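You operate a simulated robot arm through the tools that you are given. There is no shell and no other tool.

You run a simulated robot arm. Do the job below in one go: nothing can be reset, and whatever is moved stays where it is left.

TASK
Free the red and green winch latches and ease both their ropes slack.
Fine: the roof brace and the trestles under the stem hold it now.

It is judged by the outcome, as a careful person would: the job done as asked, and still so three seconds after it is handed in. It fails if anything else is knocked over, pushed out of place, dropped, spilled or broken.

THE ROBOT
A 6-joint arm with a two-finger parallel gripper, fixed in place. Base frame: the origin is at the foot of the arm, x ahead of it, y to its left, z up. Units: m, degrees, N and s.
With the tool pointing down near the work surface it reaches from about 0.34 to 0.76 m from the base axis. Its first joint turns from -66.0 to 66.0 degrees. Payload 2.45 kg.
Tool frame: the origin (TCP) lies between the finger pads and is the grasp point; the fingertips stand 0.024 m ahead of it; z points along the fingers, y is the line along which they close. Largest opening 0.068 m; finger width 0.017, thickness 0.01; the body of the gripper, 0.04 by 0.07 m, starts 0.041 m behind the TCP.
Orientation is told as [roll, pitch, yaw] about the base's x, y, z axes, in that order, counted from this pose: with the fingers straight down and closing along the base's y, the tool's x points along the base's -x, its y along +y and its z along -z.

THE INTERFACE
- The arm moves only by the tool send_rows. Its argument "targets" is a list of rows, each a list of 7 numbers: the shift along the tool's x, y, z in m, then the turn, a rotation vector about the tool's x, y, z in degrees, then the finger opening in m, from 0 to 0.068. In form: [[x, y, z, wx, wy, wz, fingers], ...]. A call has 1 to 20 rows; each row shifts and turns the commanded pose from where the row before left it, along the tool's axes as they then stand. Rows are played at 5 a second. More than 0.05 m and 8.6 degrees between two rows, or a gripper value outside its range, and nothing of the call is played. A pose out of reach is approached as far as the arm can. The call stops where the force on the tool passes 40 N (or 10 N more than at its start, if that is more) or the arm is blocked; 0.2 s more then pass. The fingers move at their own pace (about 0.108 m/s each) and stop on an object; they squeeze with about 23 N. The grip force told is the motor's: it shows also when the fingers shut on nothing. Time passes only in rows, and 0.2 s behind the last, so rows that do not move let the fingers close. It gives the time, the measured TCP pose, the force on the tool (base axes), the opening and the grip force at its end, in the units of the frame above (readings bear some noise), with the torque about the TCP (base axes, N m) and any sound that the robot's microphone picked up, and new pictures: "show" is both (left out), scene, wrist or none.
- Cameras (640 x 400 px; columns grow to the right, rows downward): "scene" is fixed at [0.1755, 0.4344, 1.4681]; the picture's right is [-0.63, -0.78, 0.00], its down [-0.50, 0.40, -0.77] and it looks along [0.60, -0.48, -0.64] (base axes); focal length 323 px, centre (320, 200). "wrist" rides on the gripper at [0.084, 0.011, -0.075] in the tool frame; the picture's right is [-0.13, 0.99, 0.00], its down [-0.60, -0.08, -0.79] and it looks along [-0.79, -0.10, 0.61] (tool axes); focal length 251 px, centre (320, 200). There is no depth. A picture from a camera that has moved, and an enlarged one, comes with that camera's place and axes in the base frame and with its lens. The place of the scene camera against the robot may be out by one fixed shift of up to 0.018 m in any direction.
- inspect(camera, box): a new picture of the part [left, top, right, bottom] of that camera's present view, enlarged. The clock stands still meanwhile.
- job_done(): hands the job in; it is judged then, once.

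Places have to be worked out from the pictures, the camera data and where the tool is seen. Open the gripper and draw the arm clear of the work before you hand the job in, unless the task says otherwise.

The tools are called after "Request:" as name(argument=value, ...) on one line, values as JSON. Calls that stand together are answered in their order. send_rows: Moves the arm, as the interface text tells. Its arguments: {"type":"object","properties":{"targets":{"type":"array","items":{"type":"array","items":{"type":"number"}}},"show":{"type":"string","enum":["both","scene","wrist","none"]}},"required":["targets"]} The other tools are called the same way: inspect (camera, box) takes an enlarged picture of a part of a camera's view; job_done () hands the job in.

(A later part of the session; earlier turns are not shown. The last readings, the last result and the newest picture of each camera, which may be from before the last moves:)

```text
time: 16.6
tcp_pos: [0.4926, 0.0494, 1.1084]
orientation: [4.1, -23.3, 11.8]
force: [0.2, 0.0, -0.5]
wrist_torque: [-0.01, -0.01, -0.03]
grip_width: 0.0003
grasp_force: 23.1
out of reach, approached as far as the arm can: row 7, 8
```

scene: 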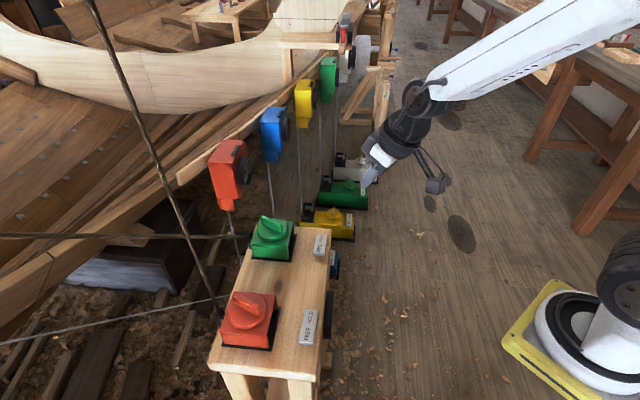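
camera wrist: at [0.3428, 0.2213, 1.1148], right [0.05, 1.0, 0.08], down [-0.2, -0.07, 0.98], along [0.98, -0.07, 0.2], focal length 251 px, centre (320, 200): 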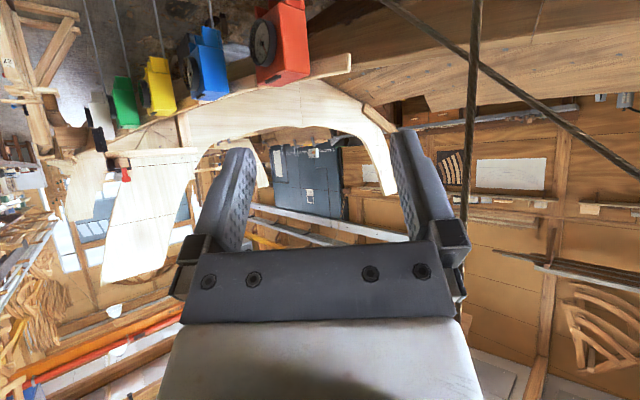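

The wrist roll seems stuck near its limit with the tool on the left side. In clear air here I'll swing the tool left and then up above the forearm line. After that I'll align it with the forearm and bring it straight down.

Request:
send_rows(targets=[[0, 0, 0, -3.16, 0.53, -7.33, 0.0], [0, 0, 0, -3.16, 0.53, -7.33, 0.0], [0, 0, 0, -3.16, 0.53, -7.33, 0.0], [-0.026, 0, 0, 0, -7.5, 0, 0.0], [-0.026, 0, 0, 0, -7.5, 0, 0.0], [-0.026, 0, 0, 0, -7.5, 0, 0.0], [-0.026, 0, 0, 0, -7.5, 0, 0.0], [-0.026, 0, 0, 0, -7.5, 0, 0.0], [-0.026, 0, 0, 0, -7.5, 0, 0.0], [-0.026, 0, 0, 0, -7.5, 0, 0.0], [-0.026, 0, 0, 0, -7.5, 0, 0.0], [-0.026, 0, 0, 0, -7.5, 0, 0.0]], show="scene")

```text
time: 19.2
tcp_pos: [0.6043, 0.1214, 1.289]
orientation: [106.7, -86.2, -69.0]
force: [-0.3, 0.0, -0.2]
wrist_torque: [0.01, 0.01, -0.02]
grip_width: 0.0
grasp_force: 22.9
```

scene: 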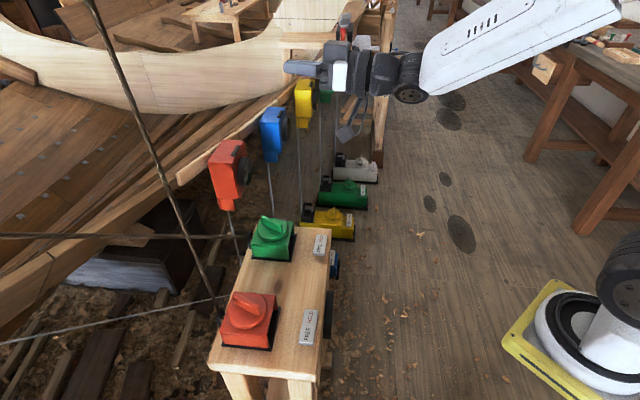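

All rows were reached, and the tool is now nearly horizontal and above the forearm line. Next I swing it right until it lines up with the forearm plane.

Request:
send_rows(targets=[[0, -0.026, 0, 7.4, 0, 0, 0.0], [0, -0.026, 0, 7.4, 0, 0, 0.0], [0, -0.026, 0, 7.4, 0, 0, 0.0], [0, -0.026, 0, 7.4, 0, 0, 0.0], [0, -0.026, 0, 7.4, 0, 0, 0.0]])

```text
time: 20.4
tcp_pos: [0.6521, 0.0019, 1.2787]
orientation: [66.6, -86.2, -66.2]
force: [0.7, -0.4, 0.6]
wrist_torque: [-0.02, 0.0, -0.01]
grip_width: 0.0
grasp_force: 22.1
camera wrist: at [0.574, 0.0162, 1.1973], right [0.0, 0.98, 0.19], down [-0.78, -0.12, 0.62], along [0.63, -0.15, 0.76], focal length 251 px, centre (320, 200)
```

scene: 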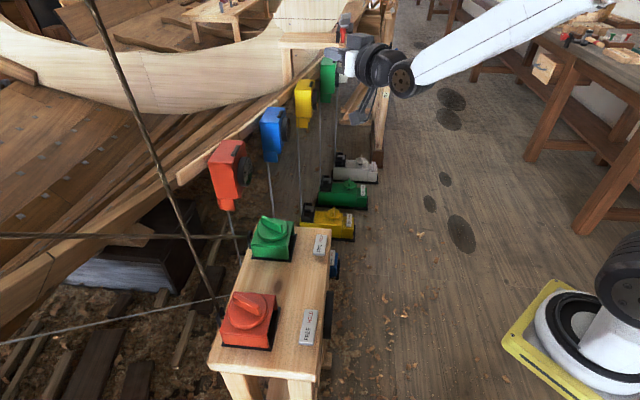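
wrist: 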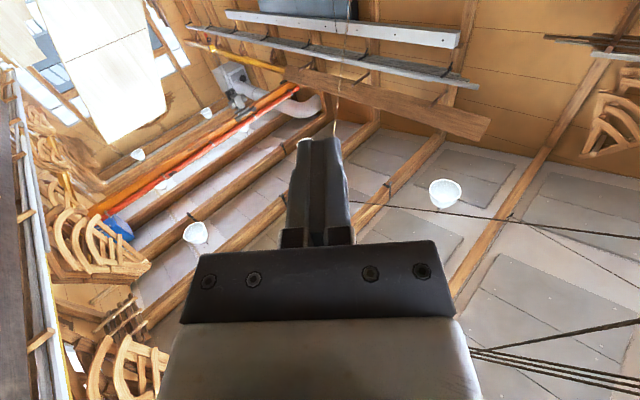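

The tool axis now points along +x, in line with the forearm plane (y≈0). I'll pitch it straight down, which should pass cleanly through the straight-wrist pose.

Request:
send_rows(targets=[[0.026, 0, 0, 0.46, 7.5, 0.06, 0.0], [0.026, 0, 0, 0.46, 7.5, 0.06, 0.0], [0.026, 0, 0, 0.46, 7.5, 0.06, 0.0], [0.026, 0, 0, 0.46, 7.5, 0.06, 0.0], [0.026, 0, 0, 0.46, 7.5, 0.06, 0.0], [0.026, 0, 0, 0.46, 7.5, 0.06, 0.0], [0.026, 0, 0, 0.46, 7.5, 0.06, 0.0], [0.026, 0, 0, 0.46, 7.5, 0.06, 0.0]], show="scene")

```text
time: 22.2
tcp_pos: [0.5609, 0.0138, 1.0998]
orientation: [2.3, -28.1, -3.8]
force: [-0.2, -0.7, -0.2]
wrist_torque: [0.02, -0.01, 0.0]
grip_width: 0.0001
grasp_force: 22.5
```

scene: 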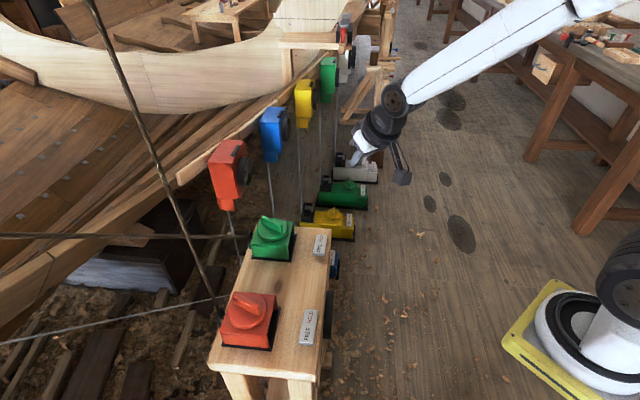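

The holed disc of the wrist joint faces the camera again, so the flip is undone. I'll finish leveling with the TCP in place.

Request:
send_rows(targets=[[0, 0, 0, 0.6, 7.0, 0.1, 0.0], [0, 0, 0, 0.6, 7.0, 0.1, 0.0], [0, 0, 0, 0.6, 7.0, 0.1, 0.0], [0, 0, 0, 0.6, 7.0, 0.1, 0.0]], show="none")

```text
time: 23.2
tcp_pos: [0.5612, 0.0133, 1.1008]
orientation: [-0.2, -0.3, -3.7]
force: [0.4, -0.5, 0.2]
wrist_torque: [0.02, -0.02, -0.01]
grip_width: 0.0
grasp_force: 23.3
```

The tool is level again. I'll now go to a viewing spot short of the red latch, keeping the tool level.

Request:
send_rows(targets=[[0, 0, 0, 0, 0, -6.6, 0.03], [0, 0, 0, 0, 0, -6.6, 0.05], [0, 0, 0, 0, 0, -6.6, 0.068], [-0.0008, 0.0395, 0.0086, 0, 0, 0, 0.068], [-0.0008, 0.0395, 0.0086, 0, 0, 0, 0.068], [-0.0008, 0.0395, 0.0086, 0, 0, 0, 0.068], [-0.0008, 0.0395, 0.0086, 0, 0, 0, 0.068], [-0.0008, 0.0395, 0.0086, 0, 0, 0, 0.068], [-0.0008, 0.0395, 0.0086, 0, 0, 0, 0.068], [-0.0008, 0.0395, 0.0086, 0, 0, 0, 0.068]])

```text
time: 25.4
tcp_pos: [0.4884, 0.2831, 1.044]
orientation: [-0.3, -0.2, 16.1]
force: [-0.1, 0.2, -0.9]
wrist_torque: [0.0, 0.0, 0.0]
grip_width: 0.0679
grasp_force: 0.0
camera wrist: at [0.4025, 0.2695, 1.118], right [-0.15, 0.99, 0.0], down [0.6, 0.09, 0.8], along [0.79, 0.12, -0.6], focal length 251 px, centre (320, 200)
```

scene: 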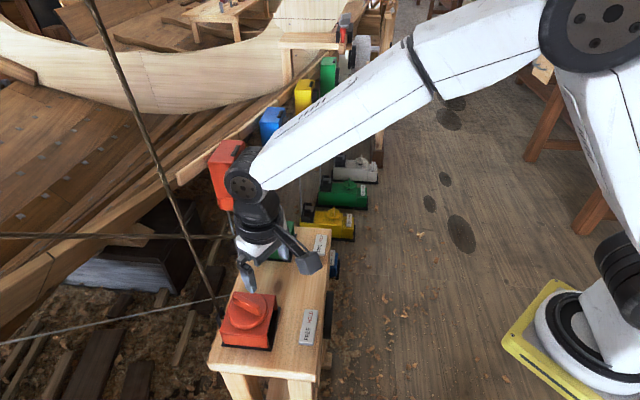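
wrist: 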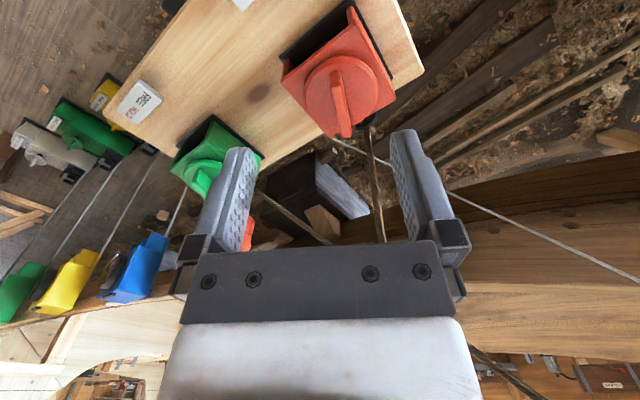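

The tool is level and the wrist camera sees the red latch well. I'll zoom in to measure its centre and the handle direction.

Request:
inspect(camera="wrist", box=[276, 30, 404, 150])

```text
3.33 times, centred on (340, 90) of wrist
camera zoom: at [0.4025, 0.2695, 1.118], right [-0.15, 0.99, 0.0], down [0.6, 0.09, 0.8], along [0.79, 0.12, -0.6], focal length 838 px, centre (253, 567)
```

zoom: 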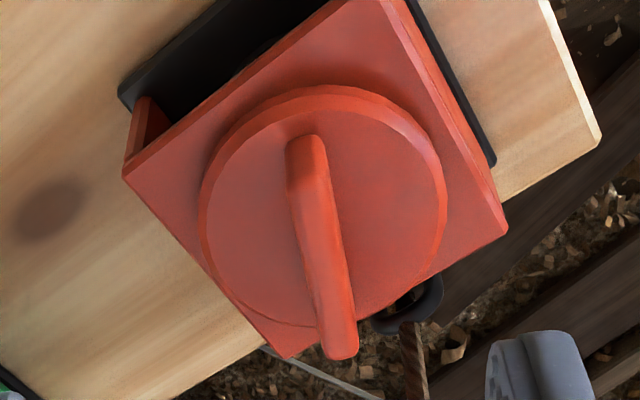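

I measure the red latch housing as a 9 cm square turned 45°, with the knob axis at about (0.543, 0.313), disc top at about 0.868, handle top at about 0.893, and the handle at about 22° to base x. I'll move to 5 cm above the grasp point with yaw 22° and check the alignment.

Request:
send_rows(targets=[[0, 0, 0, 0, 0, -5.9, 0.068], [-0.0208, 0.0023, 0.0313, 0, 0, 0, 0.068], [-0.0208, 0.0023, 0.0313, 0, 0, 0, 0.068], [-0.0208, 0.0023, 0.0313, 0, 0, 0, 0.068]])

```text
time: 26.4
tcp_pos: [0.5472, 0.3107, 0.9454]
orientation: [-0.3, -0.2, 21.9]
force: [-0.4, -0.1, 0.2]
wrist_torque: [-0.01, -0.02, 0.01]
grip_width: 0.0681
grasp_force: 0.2
camera wrist: at [0.4642, 0.2892, 1.0195], right [-0.25, 0.97, 0.0], down [0.58, 0.16, 0.8], along [0.77, 0.2, -0.6], focal length 251 px, centre (320, 200)
```

scene: 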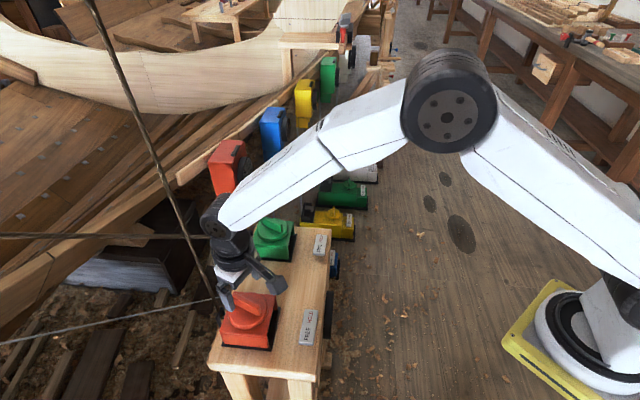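
wrist: 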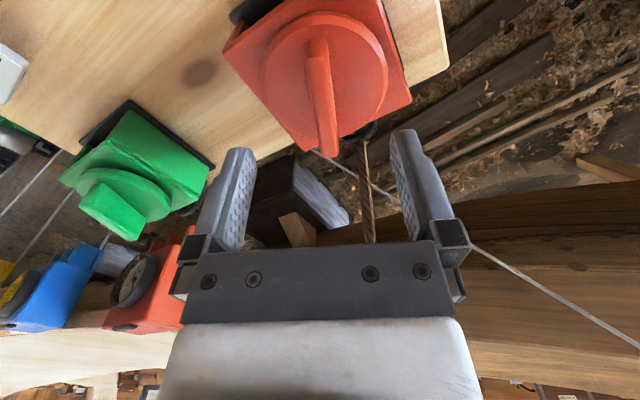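

The handle is almost centred under the TCP. I'll zoom in to confirm the angle and lateral offset before descending.

Request:
inspect(camera="wrist", box=[256, 10, 384, 170])

Request:
inspect(camera="scene", box=[180, 180, 310, 360])

```text
2.50 times, centred on (320, 90) of wrist
camera zoom: at [0.4642, 0.2892, 1.0195], right [-0.25, 0.97, 0.0], down [0.58, 0.16, 0.8], along [0.77, 0.2, -0.6], focal length 629 px, centre (320, 475)
```

zoom: 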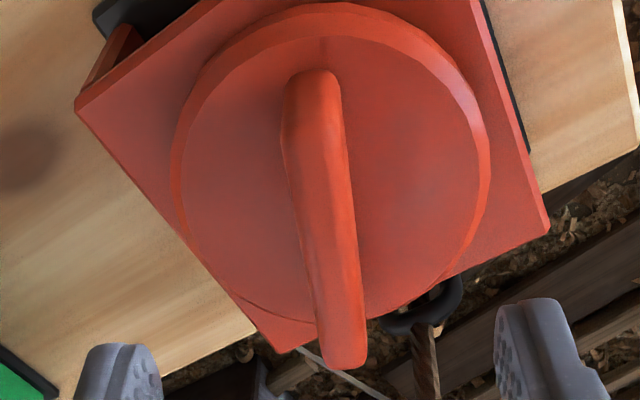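

```text
2.22 times, centred on (245, 270) of scene
camera zoom: at [0.1755, 0.4344, 1.4681], right [-0.63, -0.78, 0.0], down [-0.5, 0.4, -0.77], along [0.6, -0.48, -0.64], focal length 718 px, centre (487, 44)
```

zoom: 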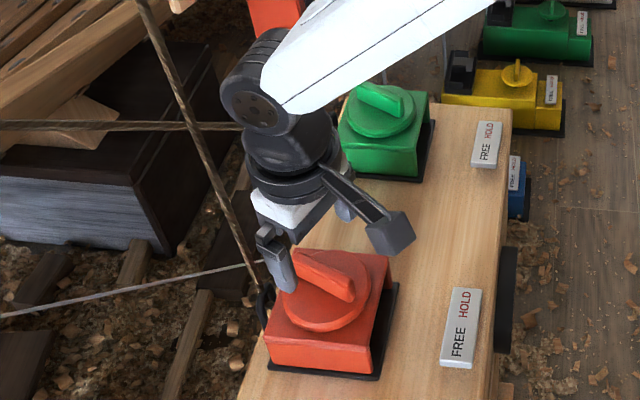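

The handle is parallel to the tool within about 1°, and the lateral correction is only about 2.5 mm. I'll descend so the fingertips straddle the handle just above the disc, keeping the fingers open.

Request:
send_rows(targets=[[0.0015, 0.0025, 0.016, 0, 0, 0, 0.068], [0, 0, 0.016, 0, 0, 0, 0.068], [0, 0, 0.014, 0, 0, 0, 0.068]])

```text
time: 27.2
tcp_pos: [0.5449, 0.3138, 0.8991]
orientation: [-0.3, -0.4, 22.0]
force: [-0.1, 0.3, -0.2]
wrist_torque: [0.02, -0.02, -0.02]
grip_width: 0.0679
grasp_force: 0.0
camera wrist: at [0.463, 0.2913, 0.9742], right [-0.25, 0.97, 0.0], down [0.58, 0.16, 0.8], along [0.77, 0.2, -0.6], focal length 251 px, centre (320, 200)
```

scene: 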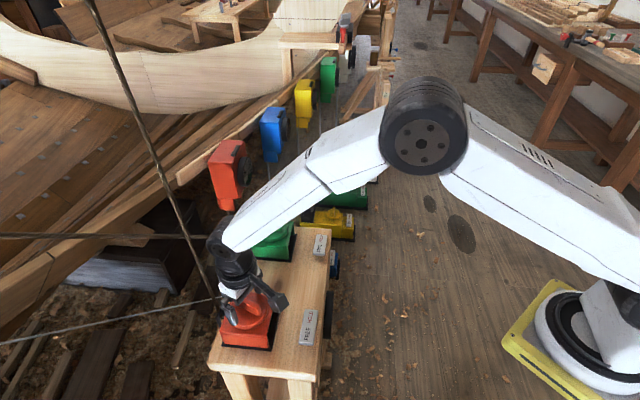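
wrist: 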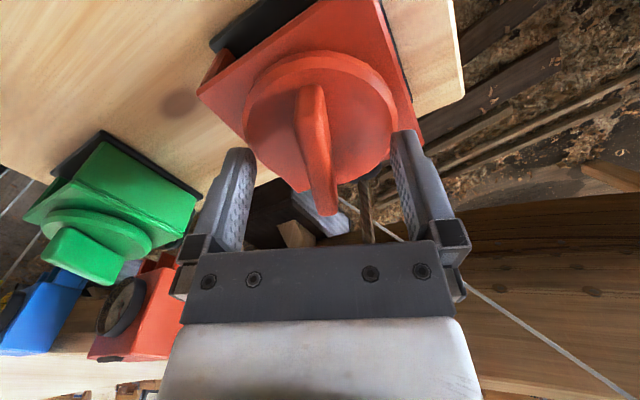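

The handle sits centred between the fingers and there is no contact force. I'll close on it without moving.

Request:
send_rows(targets=[[0, 0, 0, 0, 0, 0, 0.03], [0, 0, 0, 0, 0, 0, 0.0], [0, 0, 0, 0, 0, 0, 0.0]])

```text
time: 28.0
tcp_pos: [0.5456, 0.3137, 0.8993]
orientation: [-0.4, -0.2, 22.1]
force: [0.5, -1.4, -2.5]
wrist_torque: [0.68, 0.0, 0.07]
grip_width: 0.012
grasp_force: 32.0
camera wrist: at [0.4629, 0.2912, 0.9742], right [-0.25, 0.97, 0.0], down [0.58, 0.16, 0.8], along [0.77, 0.2, -0.61], focal length 251 px, centre (320, 200)
```

scene: 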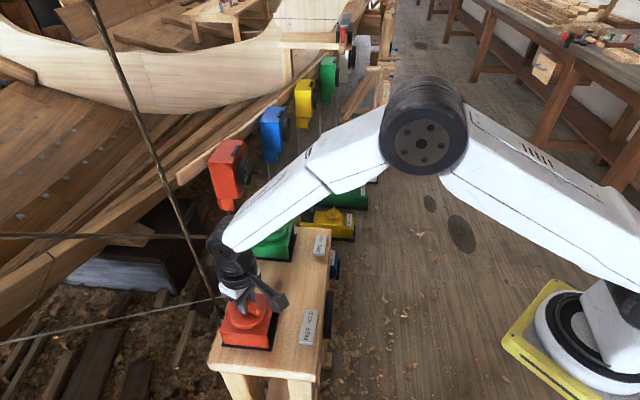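
wrist: 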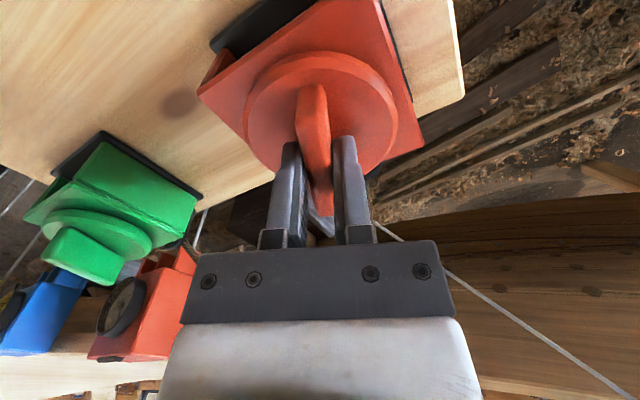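

I have a firm grip on the red handle (12 mm). I'll try a small 2° counter-clockwise turn toward FREE and read the torque.

Request:
send_rows(targets=[[0, 0, 0, 0, 0, -2, 0.0], [0, 0, 0, 0, 0, 0, 0.0]], show="wrist")

```text
time: 28.6
tcp_pos: [0.5457, 0.3124, 0.9]
orientation: [-0.3, -0.2, 24.0]
force: [9.1, 10.7, -13.5]
wrist_torque: [0.41, 0.54, -0.13]
grip_width: 0.0119
grasp_force: 32.6
camera wrist: at [0.4637, 0.2882, 0.9741], right [-0.29, 0.96, 0.0], down [0.58, 0.18, 0.8], along [0.76, 0.23, -0.6], focal length 251 px, centre (320, 200)
```

wrist: 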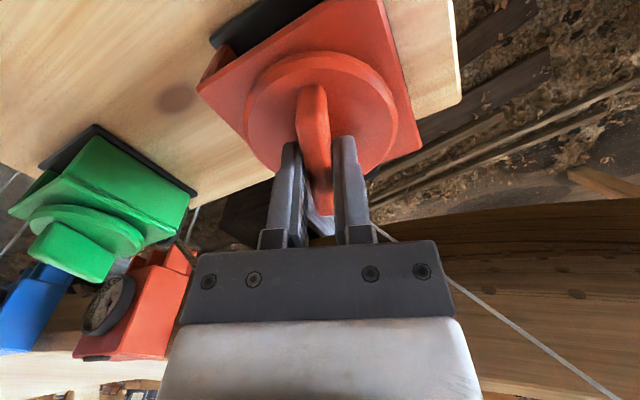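

Turning 2° brought in forces of about 14 N sideways and 13 N downward, with little torque about the vertical. I'll hold still, take another reading and look at the latch and dial before going on.

Request:
send_rows(targets=[[0, 0, 0, 0, 0, 0, 0.0], [0, 0, 0, 0, 0, 0, 0.0]], show="scene")

Request:
inspect(camera="wrist", box=[190, 30, 420, 200])

Request:
inspect(camera="scene", box=[190, 250, 350, 370])

```text
time: 29.2
tcp_pos: [0.5467, 0.3122, 0.8993]
orientation: [-0.2, -0.4, 23.9]
force: [9.8, 12.8, -20.2]
wrist_torque: [0.81, -0.35, 0.01]
grip_width: 0.0116
grasp_force: 32.2
```

scene: 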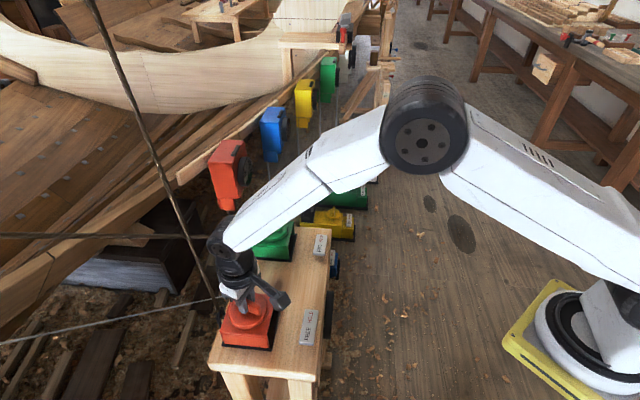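

```text
2.35 times, centred on (305, 115) of wrist
camera zoom: at [0.4637, 0.2882, 0.9742], right [-0.29, 0.96, 0.0], down [0.58, 0.18, 0.8], along [0.76, 0.23, -0.6], focal length 592 px, centre (355, 400)
```

zoom: 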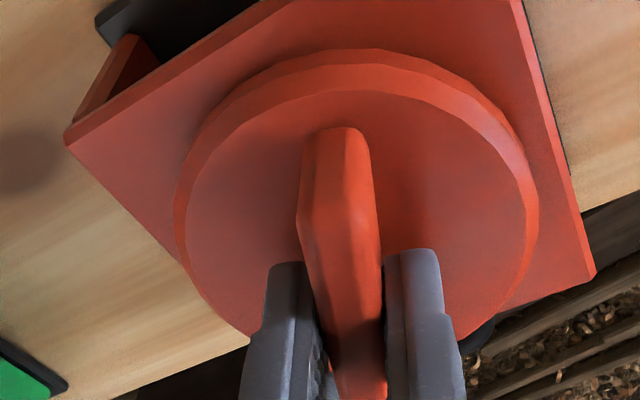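

```text
3.33 times, centred on (270, 310) of scene
camera zoom: at [0.176, 0.4349, 1.4678], right [-0.63, -0.78, 0.0], down [-0.5, 0.4, -0.77], along [0.6, -0.48, -0.64], focal length 1077 px, centre (487, -167)
```

zoom: 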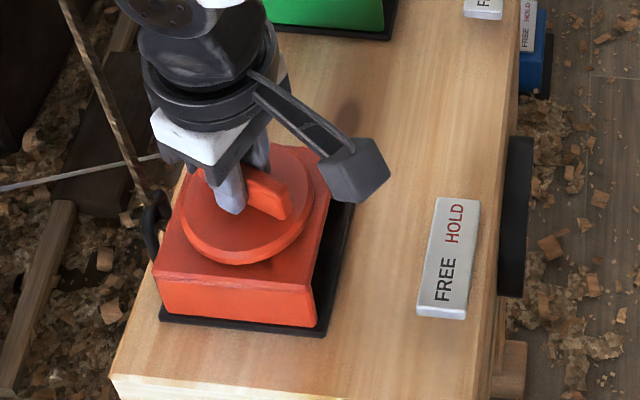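

The handle is in grip and the dials can't be read from here. The side and down forces are probably small misalignment loads, since the torque about z is near zero. I'll nudge about 1 mm along the force to see how it responds.

Request:
send_rows(targets=[[-0.0009, 0.0005, 0.001, 0, 0, 0, 0.0], [0, 0, 0, 0, 0, 0, 0.0]], show="none")

```text
time: 29.8
tcp_pos: [0.546, 0.312, 0.9007]
orientation: [-0.3, -0.2, 24.1]
force: [1.7, -2.2, 2.3]
wrist_torque: [0.68, -0.12, 0.03]
grip_width: 0.0116
grasp_force: 32.6
```

The nudge relaxed the forces to about 3 N. I'll continue counter-clockwise in small steps and watch the force.

Request:
send_rows(targets=[[0, 0, 0, 0, 0, -2, 0.0], [0, 0, 0, 0, 0, 0, 0.0]], show="none")

```text
time: 30.4
tcp_pos: [0.5459, 0.3137, 0.9006]
orientation: [-0.3, -0.3, 25.9]
force: [5.8, -8.5, 11.1]
wrist_torque: [0.02, 1.1, -0.09]
grip_width: 0.0116
grasp_force: 32.7
```

Forces stay moderate, the yaw follows (25.9°), and torque about z is negligible, so the knob appears to be turning. I'll take another 4° in two steps, with a picture.

Request:
send_rows(targets=[[0, 0, 0, 0, 0, -2, 0.0], [0, 0, 0, 0, 0, -2, 0.0], [0, 0, 0, 0, 0, 0, 0.0]])

Request:
inspect(camera="wrist", box=[190, 30, 420, 200])

Request:
inspect(camera="scene", box=[190, 250, 350, 370])

```text
time: 31.2
tcp_pos: [0.5455, 0.3139, 0.8999]
orientation: [-0.4, -0.3, 29.9]
force: [7.7, -16.7, 18.9]
wrist_torque: [0.04, 0.46, -0.63]
grip_width: 0.0131
grasp_force: 33.5
camera wrist: at [0.4665, 0.2799, 0.974], right [-0.38, 0.92, -0.01], down [0.56, 0.24, 0.8], along [0.74, 0.3, -0.6], focal length 251 px, centre (320, 200)
```

scene: 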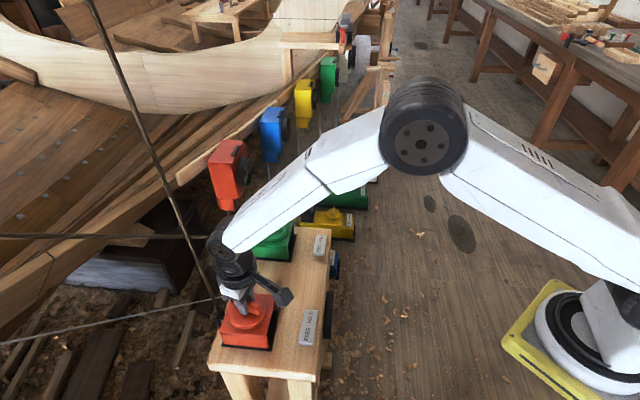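
wrist: 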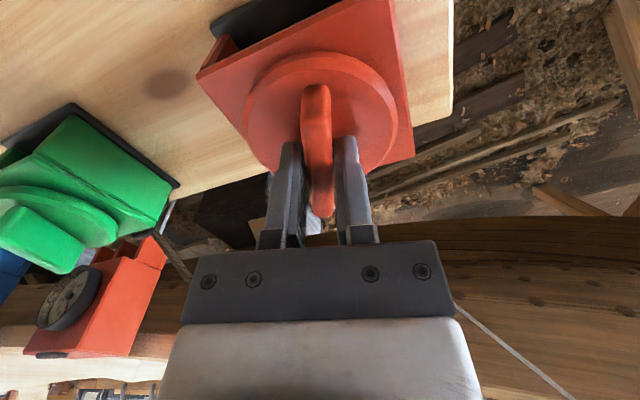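

```text
2.35 times, centred on (305, 115) of wrist
camera zoom: at [0.4665, 0.2799, 0.974], right [-0.38, 0.92, -0.01], down [0.56, 0.24, 0.8], along [0.74, 0.3, -0.6], focal length 592 px, centre (355, 400)
```

zoom: 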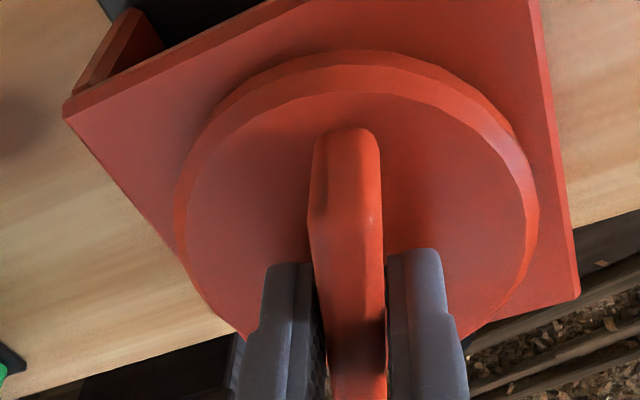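

```text
3.33 times, centred on (270, 310) of scene
camera zoom: at [0.1753, 0.4338, 1.4683], right [-0.63, -0.78, 0.0], down [-0.5, 0.4, -0.77], along [0.6, -0.48, -0.64], focal length 1077 px, centre (487, -167)
```

zoom: 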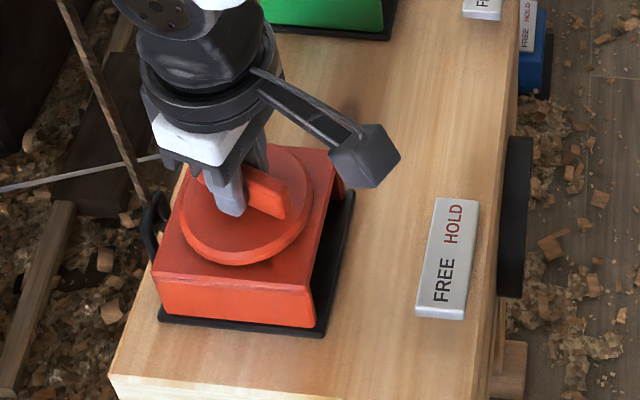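

The torque has risen to −0.63 N·m and the finger gap widened to 13 mm, so the handle resists this way and hasn't turned. I'll return to neutral and compare with a small clockwise turn.

Request:
send_rows(targets=[[0, 0, 0, 0, 0, 2.5, 0.0], [0, 0, 0, 0, 0, 2.5, 0.0], [0, 0, 0, 0, 0, 0, 0.0]], show="none")

```text
time: 32.0
tcp_pos: [0.5466, 0.3139, 0.8988]
orientation: [-0.3, -0.4, 25.1]
force: [6.6, -16.0, 19.8]
wrist_torque: [0.57, -0.52, 0.15]
grip_width: 0.0116
grasp_force: 32.7
```

At yaw 25° the torque is near zero. I'll relax the side load and then test clockwise by 5° in small steps.

Request:
send_rows(targets=[[-0.0001, -0.001, -0.0009, 0, 0, 0, 0.0], [0, 0, 0, 0, 0, 2.5, 0.0], [0, 0, 0, 0, 0, 2.5, 0.0], [0, 0, 0, 0, 0, 0, 0.0]], show="wrist")

Request:
inspect(camera="wrist", box=[190, 30, 420, 200])

```text
time: 33.0
tcp_pos: [0.5459, 0.3143, 0.8987]
orientation: [-0.2, -0.3, 19.9]
force: [19.0, -3.5, -2.5]
wrist_torque: [0.42, 0.0, 0.06]
grip_width: 0.0116
grasp_force: 32.2
camera wrist: at [0.4623, 0.2942, 0.9737], right [-0.22, 0.98, 0.0], down [0.59, 0.13, 0.8], along [0.78, 0.17, -0.6], focal length 251 px, centre (320, 200)
```

wrist: 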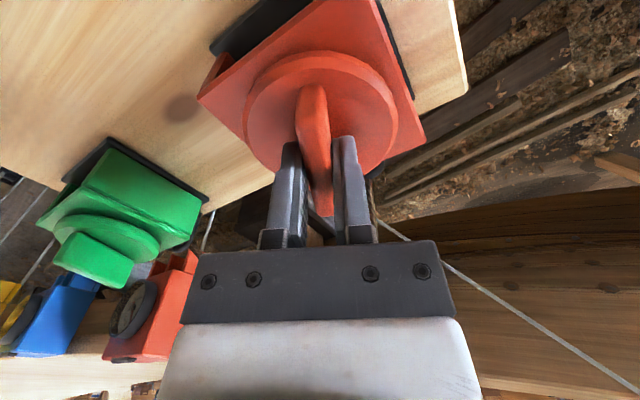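

```text
2.35 times, centred on (305, 115) of wrist
camera zoom: at [0.4623, 0.2942, 0.9737], right [-0.22, 0.98, 0.0], down [0.59, 0.13, 0.8], along [0.78, 0.17, -0.6], focal length 592 px, centre (355, 400)
```

zoom: 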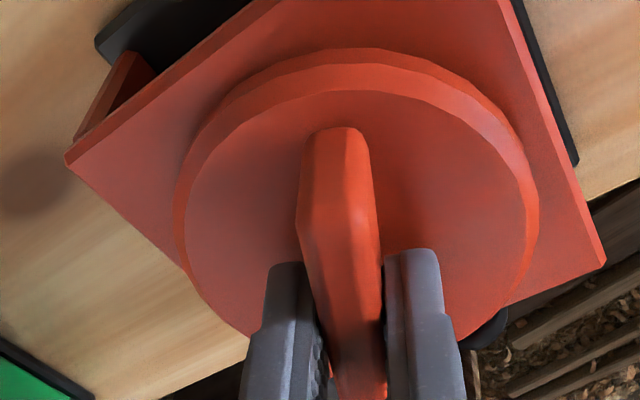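

Clockwise the handle follows the fingers freely (torque 0.06 N·m, gap unchanged), while counter-clockwise it hit an end stop near 26°. The ropes are taut, so the latch is resting at its HOLD end and FREE must lie clockwise. I'll ease it that way slowly, watching force and picture.

Request:
send_rows(targets=[[-0.0012, -0.0007, 0, 0, 0, 0, 0.0], [0, 0, 0, 0, 0, 2.0, 0.0], [0, 0, 0, 0, 0, 2.0, 0.0], [0, 0, 0, 0, 0, 0, 0.0]], show="scene")

```text
time: 34.0
tcp_pos: [0.5446, 0.3134, 0.8992]
orientation: [-0.3, -0.1, 16.0]
force: [-1.8, -0.6, 4.2]
wrist_torque: [0.45, 0.22, 0.13]
grip_width: 0.0119
grasp_force: 32.5
```

scene: 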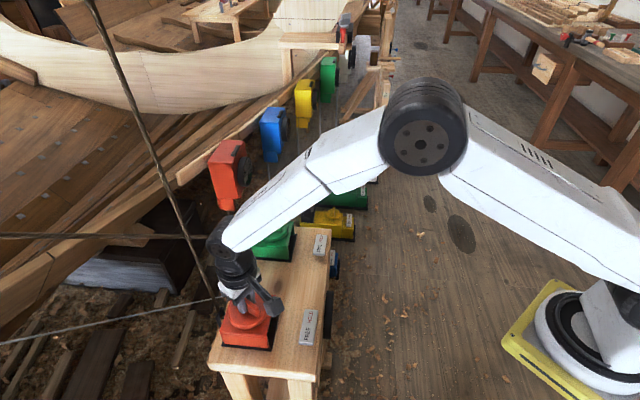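

The gap has grown slightly (11.9 mm) and torque is 0.13 N·m. I'll check whether the handle is really following.

Request:
inspect(camera="wrist", box=[190, 30, 420, 200])

Request:
inspect(camera="scene", box=[190, 250, 350, 370])

```text
2.35 times, centred on (305, 115) of wrist
camera zoom: at [0.4615, 0.3001, 0.974], right [-0.15, 0.99, 0.0], down [0.6, 0.09, 0.79], along [0.79, 0.12, -0.61], focal length 592 px, centre (355, 400)
```

zoom: 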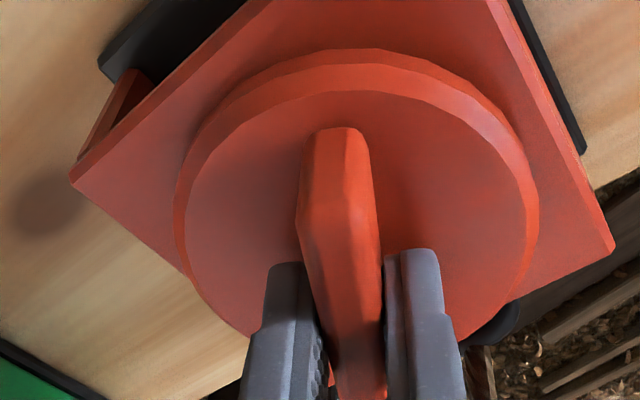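

```text
3.33 times, centred on (270, 310) of scene
camera zoom: at [0.1753, 0.4344, 1.4681], right [-0.63, -0.78, 0.0], down [-0.5, 0.4, -0.77], along [0.6, -0.48, -0.64], focal length 1077 px, centre (487, -167)
```

zoom: 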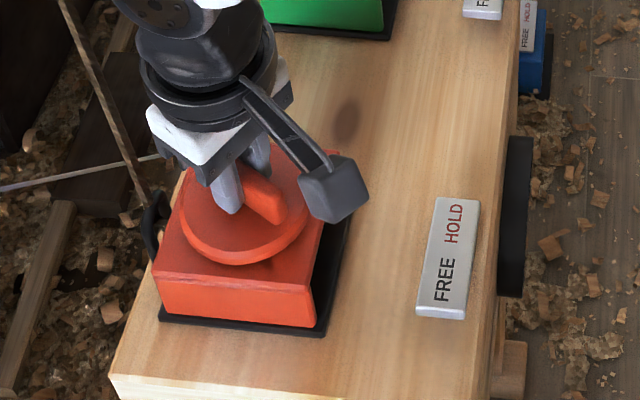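

The handle is turning with the gripper while the housing stays put. I'll continue clockwise slowly.

Request:
send_rows(targets=[[0, 0, 0, 0, 0, 2.0, 0.0], [0, 0, 0, 0, 0, 2.0, 0.0], [0, 0, 0, 0, 0, 0, 0.0]], show="none")

```text
time: 34.8
tcp_pos: [0.5472, 0.3124, 0.8994]
orientation: [-0.3, -0.2, 12.0]
force: [-12.2, 5.0, 12.3]
wrist_torque: [0.33, 1.13, 0.15]
grip_width: 0.0118
grasp_force: 32.5
```

Forces come from a slight centre offset (about 1 mm). I'll correct for it and keep turning.

Request:
send_rows(targets=[[0.0008, 0.0005, -0.0006, 0, 0, 0, 0.0], [0, 0, 0, 0, 0, 2.0, 0.0], [0, 0, 0, 0, 0, 2.0, 0.0], [0, 0, 0, 0, 0, 0, 0.0]], show="none")

```text
time: 35.8
tcp_pos: [0.5469, 0.3142, 0.8993]
orientation: [-0.1, -0.3, 8.1]
force: [-2.0, 12.4, -10.6]
wrist_torque: [0.53, 0.19, 0.09]
grip_width: 0.0122
grasp_force: 32.2
```

Request:
send_rows(targets=[[0.0001, 0.0007, 0.0005, 0, 0, 0, 0.0], [0, 0, 0, 0, 0, 2.0, 0.0], [0, 0, 0, 0, 0, 2.0, 0.0], [0, 0, 0, 0, 0, 0, 0.0]], show="both")

Request:
inspect(camera="wrist", box=[190, 30, 420, 200])

Request:
inspect(camera="wrist", box=[80, 230, 220, 370])

```text
time: 36.8
tcp_pos: [0.5467, 0.3146, 0.8995]
orientation: [-0.2, -0.4, 3.9]
force: [-2.4, 3.6, -14.8]
wrist_torque: [0.62, -0.85, 0.13]
grip_width: 0.012
grasp_force: 32.8
camera wrist: at [0.4606, 0.3179, 0.9738], right [0.06, 1.0, 0.0], down [0.6, -0.03, 0.8], along [0.79, -0.05, -0.61], focal length 251 px, centre (320, 200)
```

scene: 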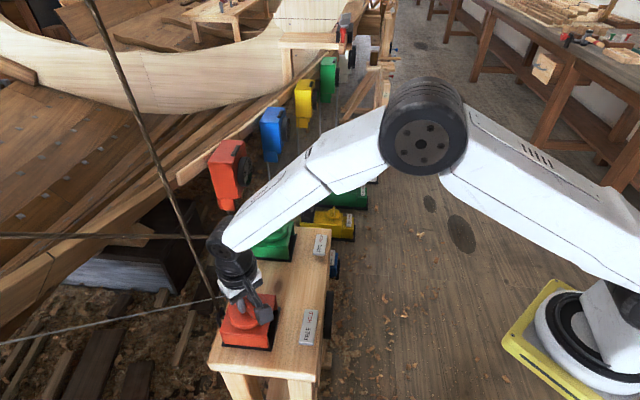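
wrist: 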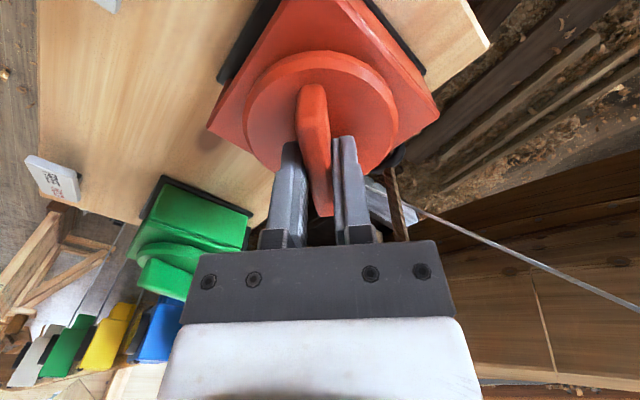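

```text
2.35 times, centred on (305, 115) of wrist
camera zoom: at [0.4606, 0.3179, 0.9738], right [0.06, 1.0, 0.0], down [0.6, -0.03, 0.8], along [0.79, -0.05, -0.61], focal length 592 px, centre (355, 400)
```

zoom: 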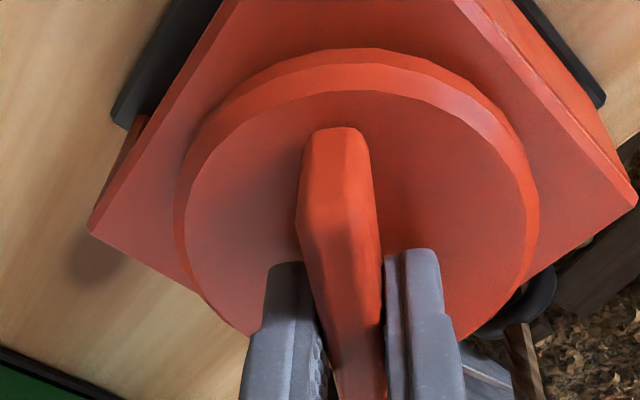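

```text
2.86 times, centred on (150, 300) of wrist
camera zoom: at [0.4606, 0.3179, 0.9738], right [0.06, 1.0, 0.0], down [0.6, -0.03, 0.8], along [0.79, -0.05, -0.61], focal length 718 px, centre (806, -86)
```

zoom: 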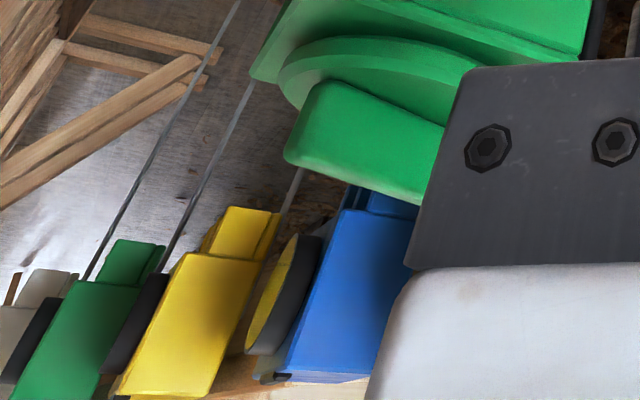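

The red latch has turned about 20° with steady light friction and no sound. I'll go on in the same slow manner.

Request:
send_rows(targets=[[0, 0.0002, 0.0006, 0, 0, 0, 0.0], [0, 0, 0, 0, 0, 2.0, 0.0], [0, 0, 0, 0, 0, 2.0, 0.0], [0, 0, 0, 0, 0, 0, 0.0]], show="none")

```text
time: 37.8
tcp_pos: [0.5462, 0.3145, 0.8996]
orientation: [-0.3, -0.3, -0.1]
force: [5.9, -3.0, -16.6]
wrist_torque: [0.43, 0.28, 0.1]
grip_width: 0.0117
grasp_force: 32.4
```

Request:
send_rows(targets=[[-0.0004, -0.0002, 0.0007, 0, 0, 0, 0.0], [0, 0, 0, 0, 0, 2.0, 0.0], [0, 0, 0, 0, 0, 2.0, 0.0], [0, 0, 0, 0, 0, 0, 0.0]], show="scene")

```text
time: 38.8
tcp_pos: [0.5465, 0.3131, 0.8985]
orientation: [-0.1, -0.3, -4.1]
force: [-3.7, -11.2, 5.7]
wrist_torque: [0.22, 0.88, 0.09]
grip_width: 0.012
grasp_force: 32.3
```

scene: 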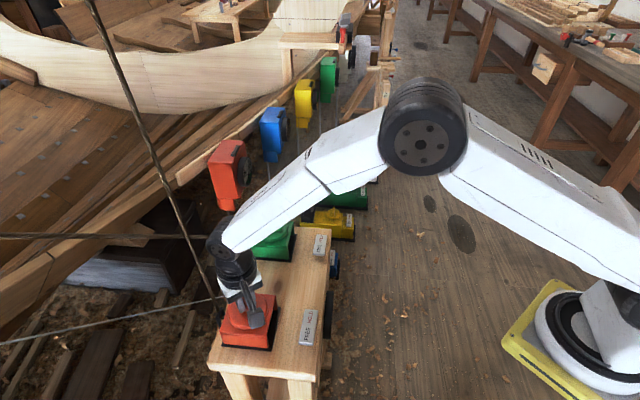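

The latch has turned about 28°. I'll compare the ropes with how they looked earlier.

Request:
inspect(camera="scene", box=[0, 0, 320, 200])

Request:
inspect(camera="scene", box=[0, 200, 320, 400])

```text
2.00 times, centred on (160, 100) of scene
camera zoom: at [0.1753, 0.4341, 1.4682], right [-0.63, -0.78, 0.0], down [-0.5, 0.4, -0.77], along [0.6, -0.48, -0.64], focal length 646 px, centre (640, 400)
```

zoom: 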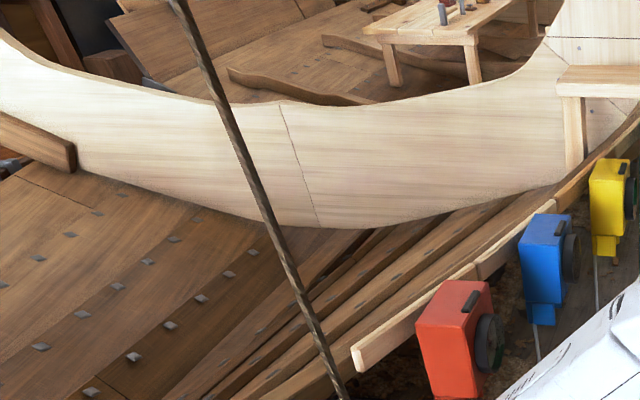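

```text
2.00 times, centred on (160, 300) of scene
camera zoom: at [0.1753, 0.4341, 1.4682], right [-0.63, -0.78, 0.0], down [-0.5, 0.4, -0.77], along [0.6, -0.48, -0.64], focal length 646 px, centre (640, 0)
```

zoom: 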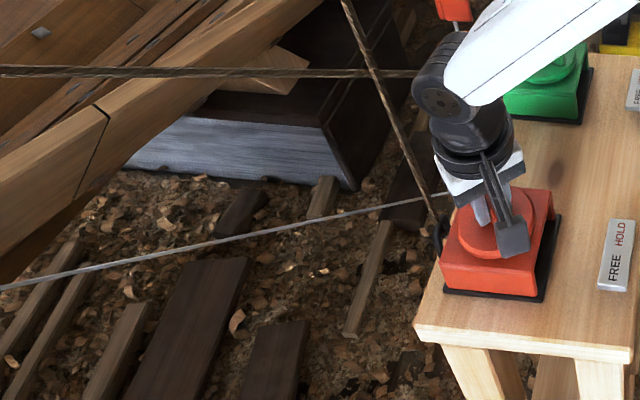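

The ropes look unchanged and still straight. I'll keep easing the red latch clockwise in small steps.

Request:
send_rows(targets=[[0, -0.0006, -0.0002, 0, 0, 0, 0.0], [0, 0, 0, 0, 0, 2.0, 0.0], [0, 0, 0, 0, 0, 2.0, 0.0], [0, 0, 0, 0, 0, 0, 0.0]], show="none")

```text
time: 39.8
tcp_pos: [0.5464, 0.313, 0.8997]
orientation: [-0.2, -0.5, -8.0]
force: [-6.9, -5.5, 11.8]
wrist_torque: [0.12, 0.94, 0.12]
grip_width: 0.0121
grasp_force: 32.6
```

Request:
send_rows(targets=[[0.0004, -0.0004, -0.0005, 0, 0, 0, 0.0], [0, 0, 0, 0, 0, 2.0, 0.0], [0, 0, 0, 0, 0, 2.0, 0.0], [0, 0, 0, 0, 0, 0, 0.0]], show="scene")

Request:
inspect(camera="scene", box=[190, 250, 350, 370])

```text
time: 40.8
tcp_pos: [0.5468, 0.3132, 0.8996]
orientation: [-0.1, -0.5, -12.1]
force: [7.5, 4.9, -5.2]
wrist_torque: [0.06, -0.37, 0.04]
grip_width: 0.0116
grasp_force: 32.2
```

scene: 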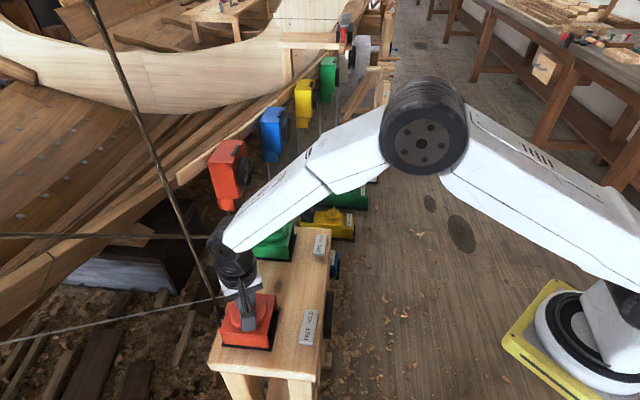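

```text
3.33 times, centred on (270, 310) of scene
camera zoom: at [0.1757, 0.4346, 1.468], right [-0.63, -0.78, 0.0], down [-0.5, 0.4, -0.77], along [0.6, -0.48, -0.64], focal length 1077 px, centre (487, -167)
```

zoom: 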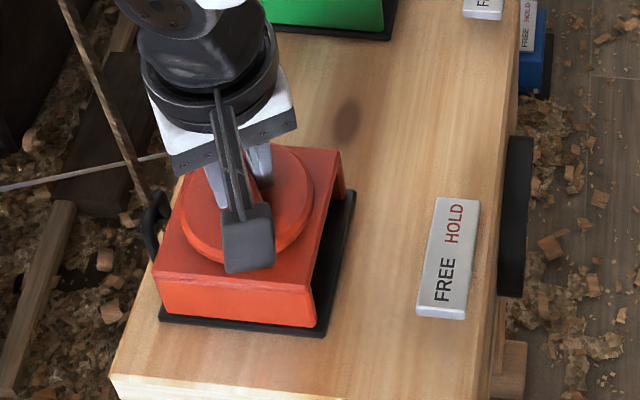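

The latch has turned about 36° at light torque. Continuing.

Request:
send_rows(targets=[[-0.0005, 0.0002, 0.0002, 0, 0, 0, 0.0], [0, 0, 0, 0, 0, 2.0, 0.0], [0, 0, 0, 0, 0, 2.0, 0.0], [0, 0, 0, 0, 0, 2.0, 0.0], [0, 0, 0, 0, 0, 0, 0.0]], show="none")

```text
time: 42.0
tcp_pos: [0.5459, 0.3136, 0.8989]
orientation: [0.1, -0.5, -18.2]
force: [1.3, 11.7, 10.2]
wrist_torque: [0.25, 0.93, 0.07]
grip_width: 0.0119
grasp_force: 32.6
```

Request:
send_rows(targets=[[0.0001, 0.0006, -0.0005, 0, 0, 0, 0.0], [0, 0, 0, 0, 0, 2.0, 0.0], [0, 0, 0, 0, 0, 2.0, 0.0], [0, 0, 0, 0, 0, 2.0, 0.0], [0, 0, 0, 0, 0, 0, 0.0]], show="both")

Request:
inspect(camera="wrist", box=[190, 30, 420, 200])

Request:
inspect(camera="scene", box=[0, 200, 320, 400])

```text
time: 43.2
tcp_pos: [0.547, 0.3144, 0.8996]
orientation: [0.0, -0.4, -24.1]
force: [0.5, 7.9, 10.7]
wrist_torque: [0.05, 0.22, 0.13]
grip_width: 0.0119
grasp_force: 32.5
camera wrist: at [0.4728, 0.3569, 0.9736], right [0.52, 0.85, 0.0], down [0.51, -0.32, 0.8], along [0.68, -0.42, -0.6], focal length 251 px, centre (320, 200)
```

scene: 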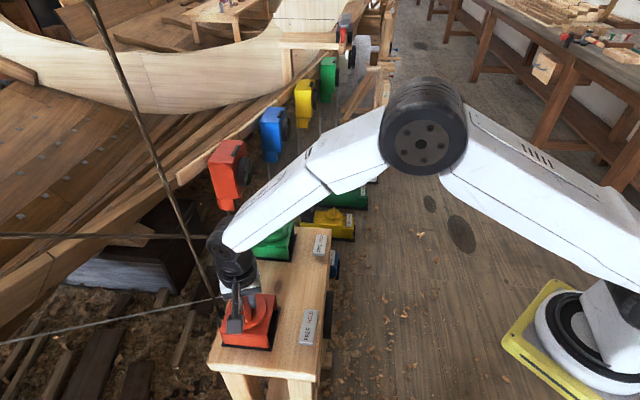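
wrist: 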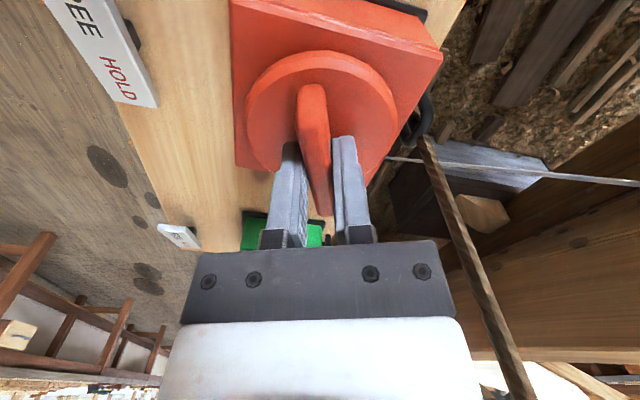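

```text
2.35 times, centred on (305, 115) of wrist
camera zoom: at [0.4728, 0.3569, 0.9736], right [0.52, 0.85, 0.0], down [0.51, -0.32, 0.8], along [0.68, -0.42, -0.6], focal length 592 px, centre (355, 400)
```

zoom: 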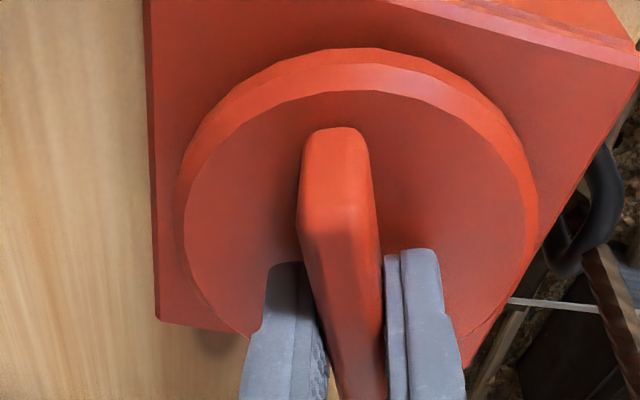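

```text
2.00 times, centred on (160, 300) of scene
camera zoom: at [0.1753, 0.4345, 1.4681], right [-0.63, -0.78, 0.0], down [-0.5, 0.4, -0.77], along [0.6, -0.48, -0.64], focal length 646 px, centre (640, 0)
```

zoom: 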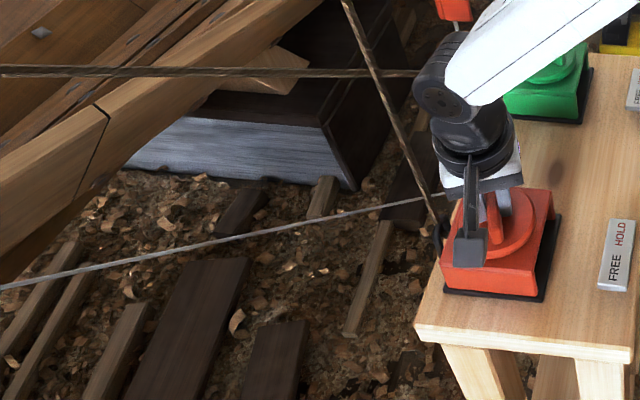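

The latch is now about 48° clockwise of its start, still turning freely, and the rope is unchanged. I'll continue slowly toward the FREE end.

Request:
send_rows(targets=[[0.0002, 0.0004, -0.0005, 0, 0, 0, 0.0], [0, 0, 0, 0, 0, 2.0, 0.0], [0, 0, 0, 0, 0, 2.0, 0.0], [0, 0, 0, 0, 0, 2.0, 0.0], [0, 0, 0, 0, 0, 0, 0.0]], show="none")

```text
time: 44.4
tcp_pos: [0.5463, 0.313, 0.8992]
orientation: [0.0, -0.4, -30.1]
force: [9.5, -0.7, -2.6]
wrist_torque: [0.07, -0.02, 0.1]
grip_width: 0.0118
grasp_force: 32.7
```

Request:
send_rows(targets=[[-0.0006, 0.0003, 0.0001, 0, 0, 0, 0.0], [0, 0, 0, 0, 0, 2.0, 0.0], [0, 0, 0, 0, 0, 2.0, 0.0], [0, 0, 0, 0, 0, 2.0, 0.0], [0, 0, 0, 0, 0, 0, 0.0]], show="scene")

```text
time: 45.6
tcp_pos: [0.5468, 0.3127, 0.8985]
orientation: [0.1, -0.3, -35.9]
force: [-1.8, 5.1, -5.0]
wrist_torque: [-0.56, -0.77, 0.13]
grip_width: 0.012
grasp_force: 32.5
```

scene: 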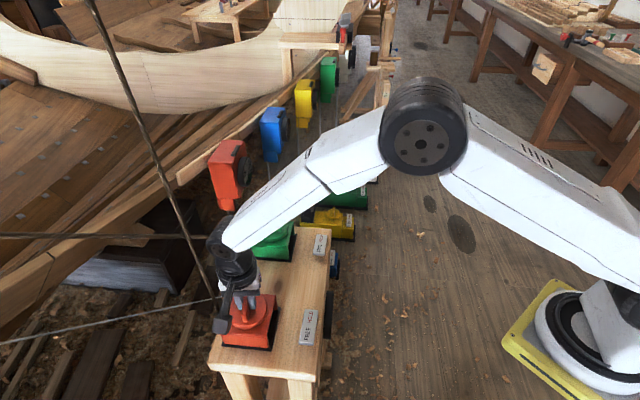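

It has turned about 60° and still goes freely at roughly 0.1 N·m. I'll continue, looking for the end stop.

Request:
send_rows(targets=[[0, 0.0003, 0.0002, 0, 0, 0, 0.0], [0, 0, 0, 0, 0, 2.0, 0.0], [0, 0, 0, 0, 0, 2.0, 0.0], [0, 0, 0, 0, 0, 2.0, 0.0], [0, 0, 0, 0, 0, 0, 0.0]], show="none")

```text
time: 46.8
tcp_pos: [0.5454, 0.3141, 0.8991]
orientation: [-0.1, -0.2, -42.1]
force: [-15.1, 0.2, 4.7]
wrist_torque: [0.25, 0.49, 0.14]
grip_width: 0.0119
grasp_force: 32.4
```

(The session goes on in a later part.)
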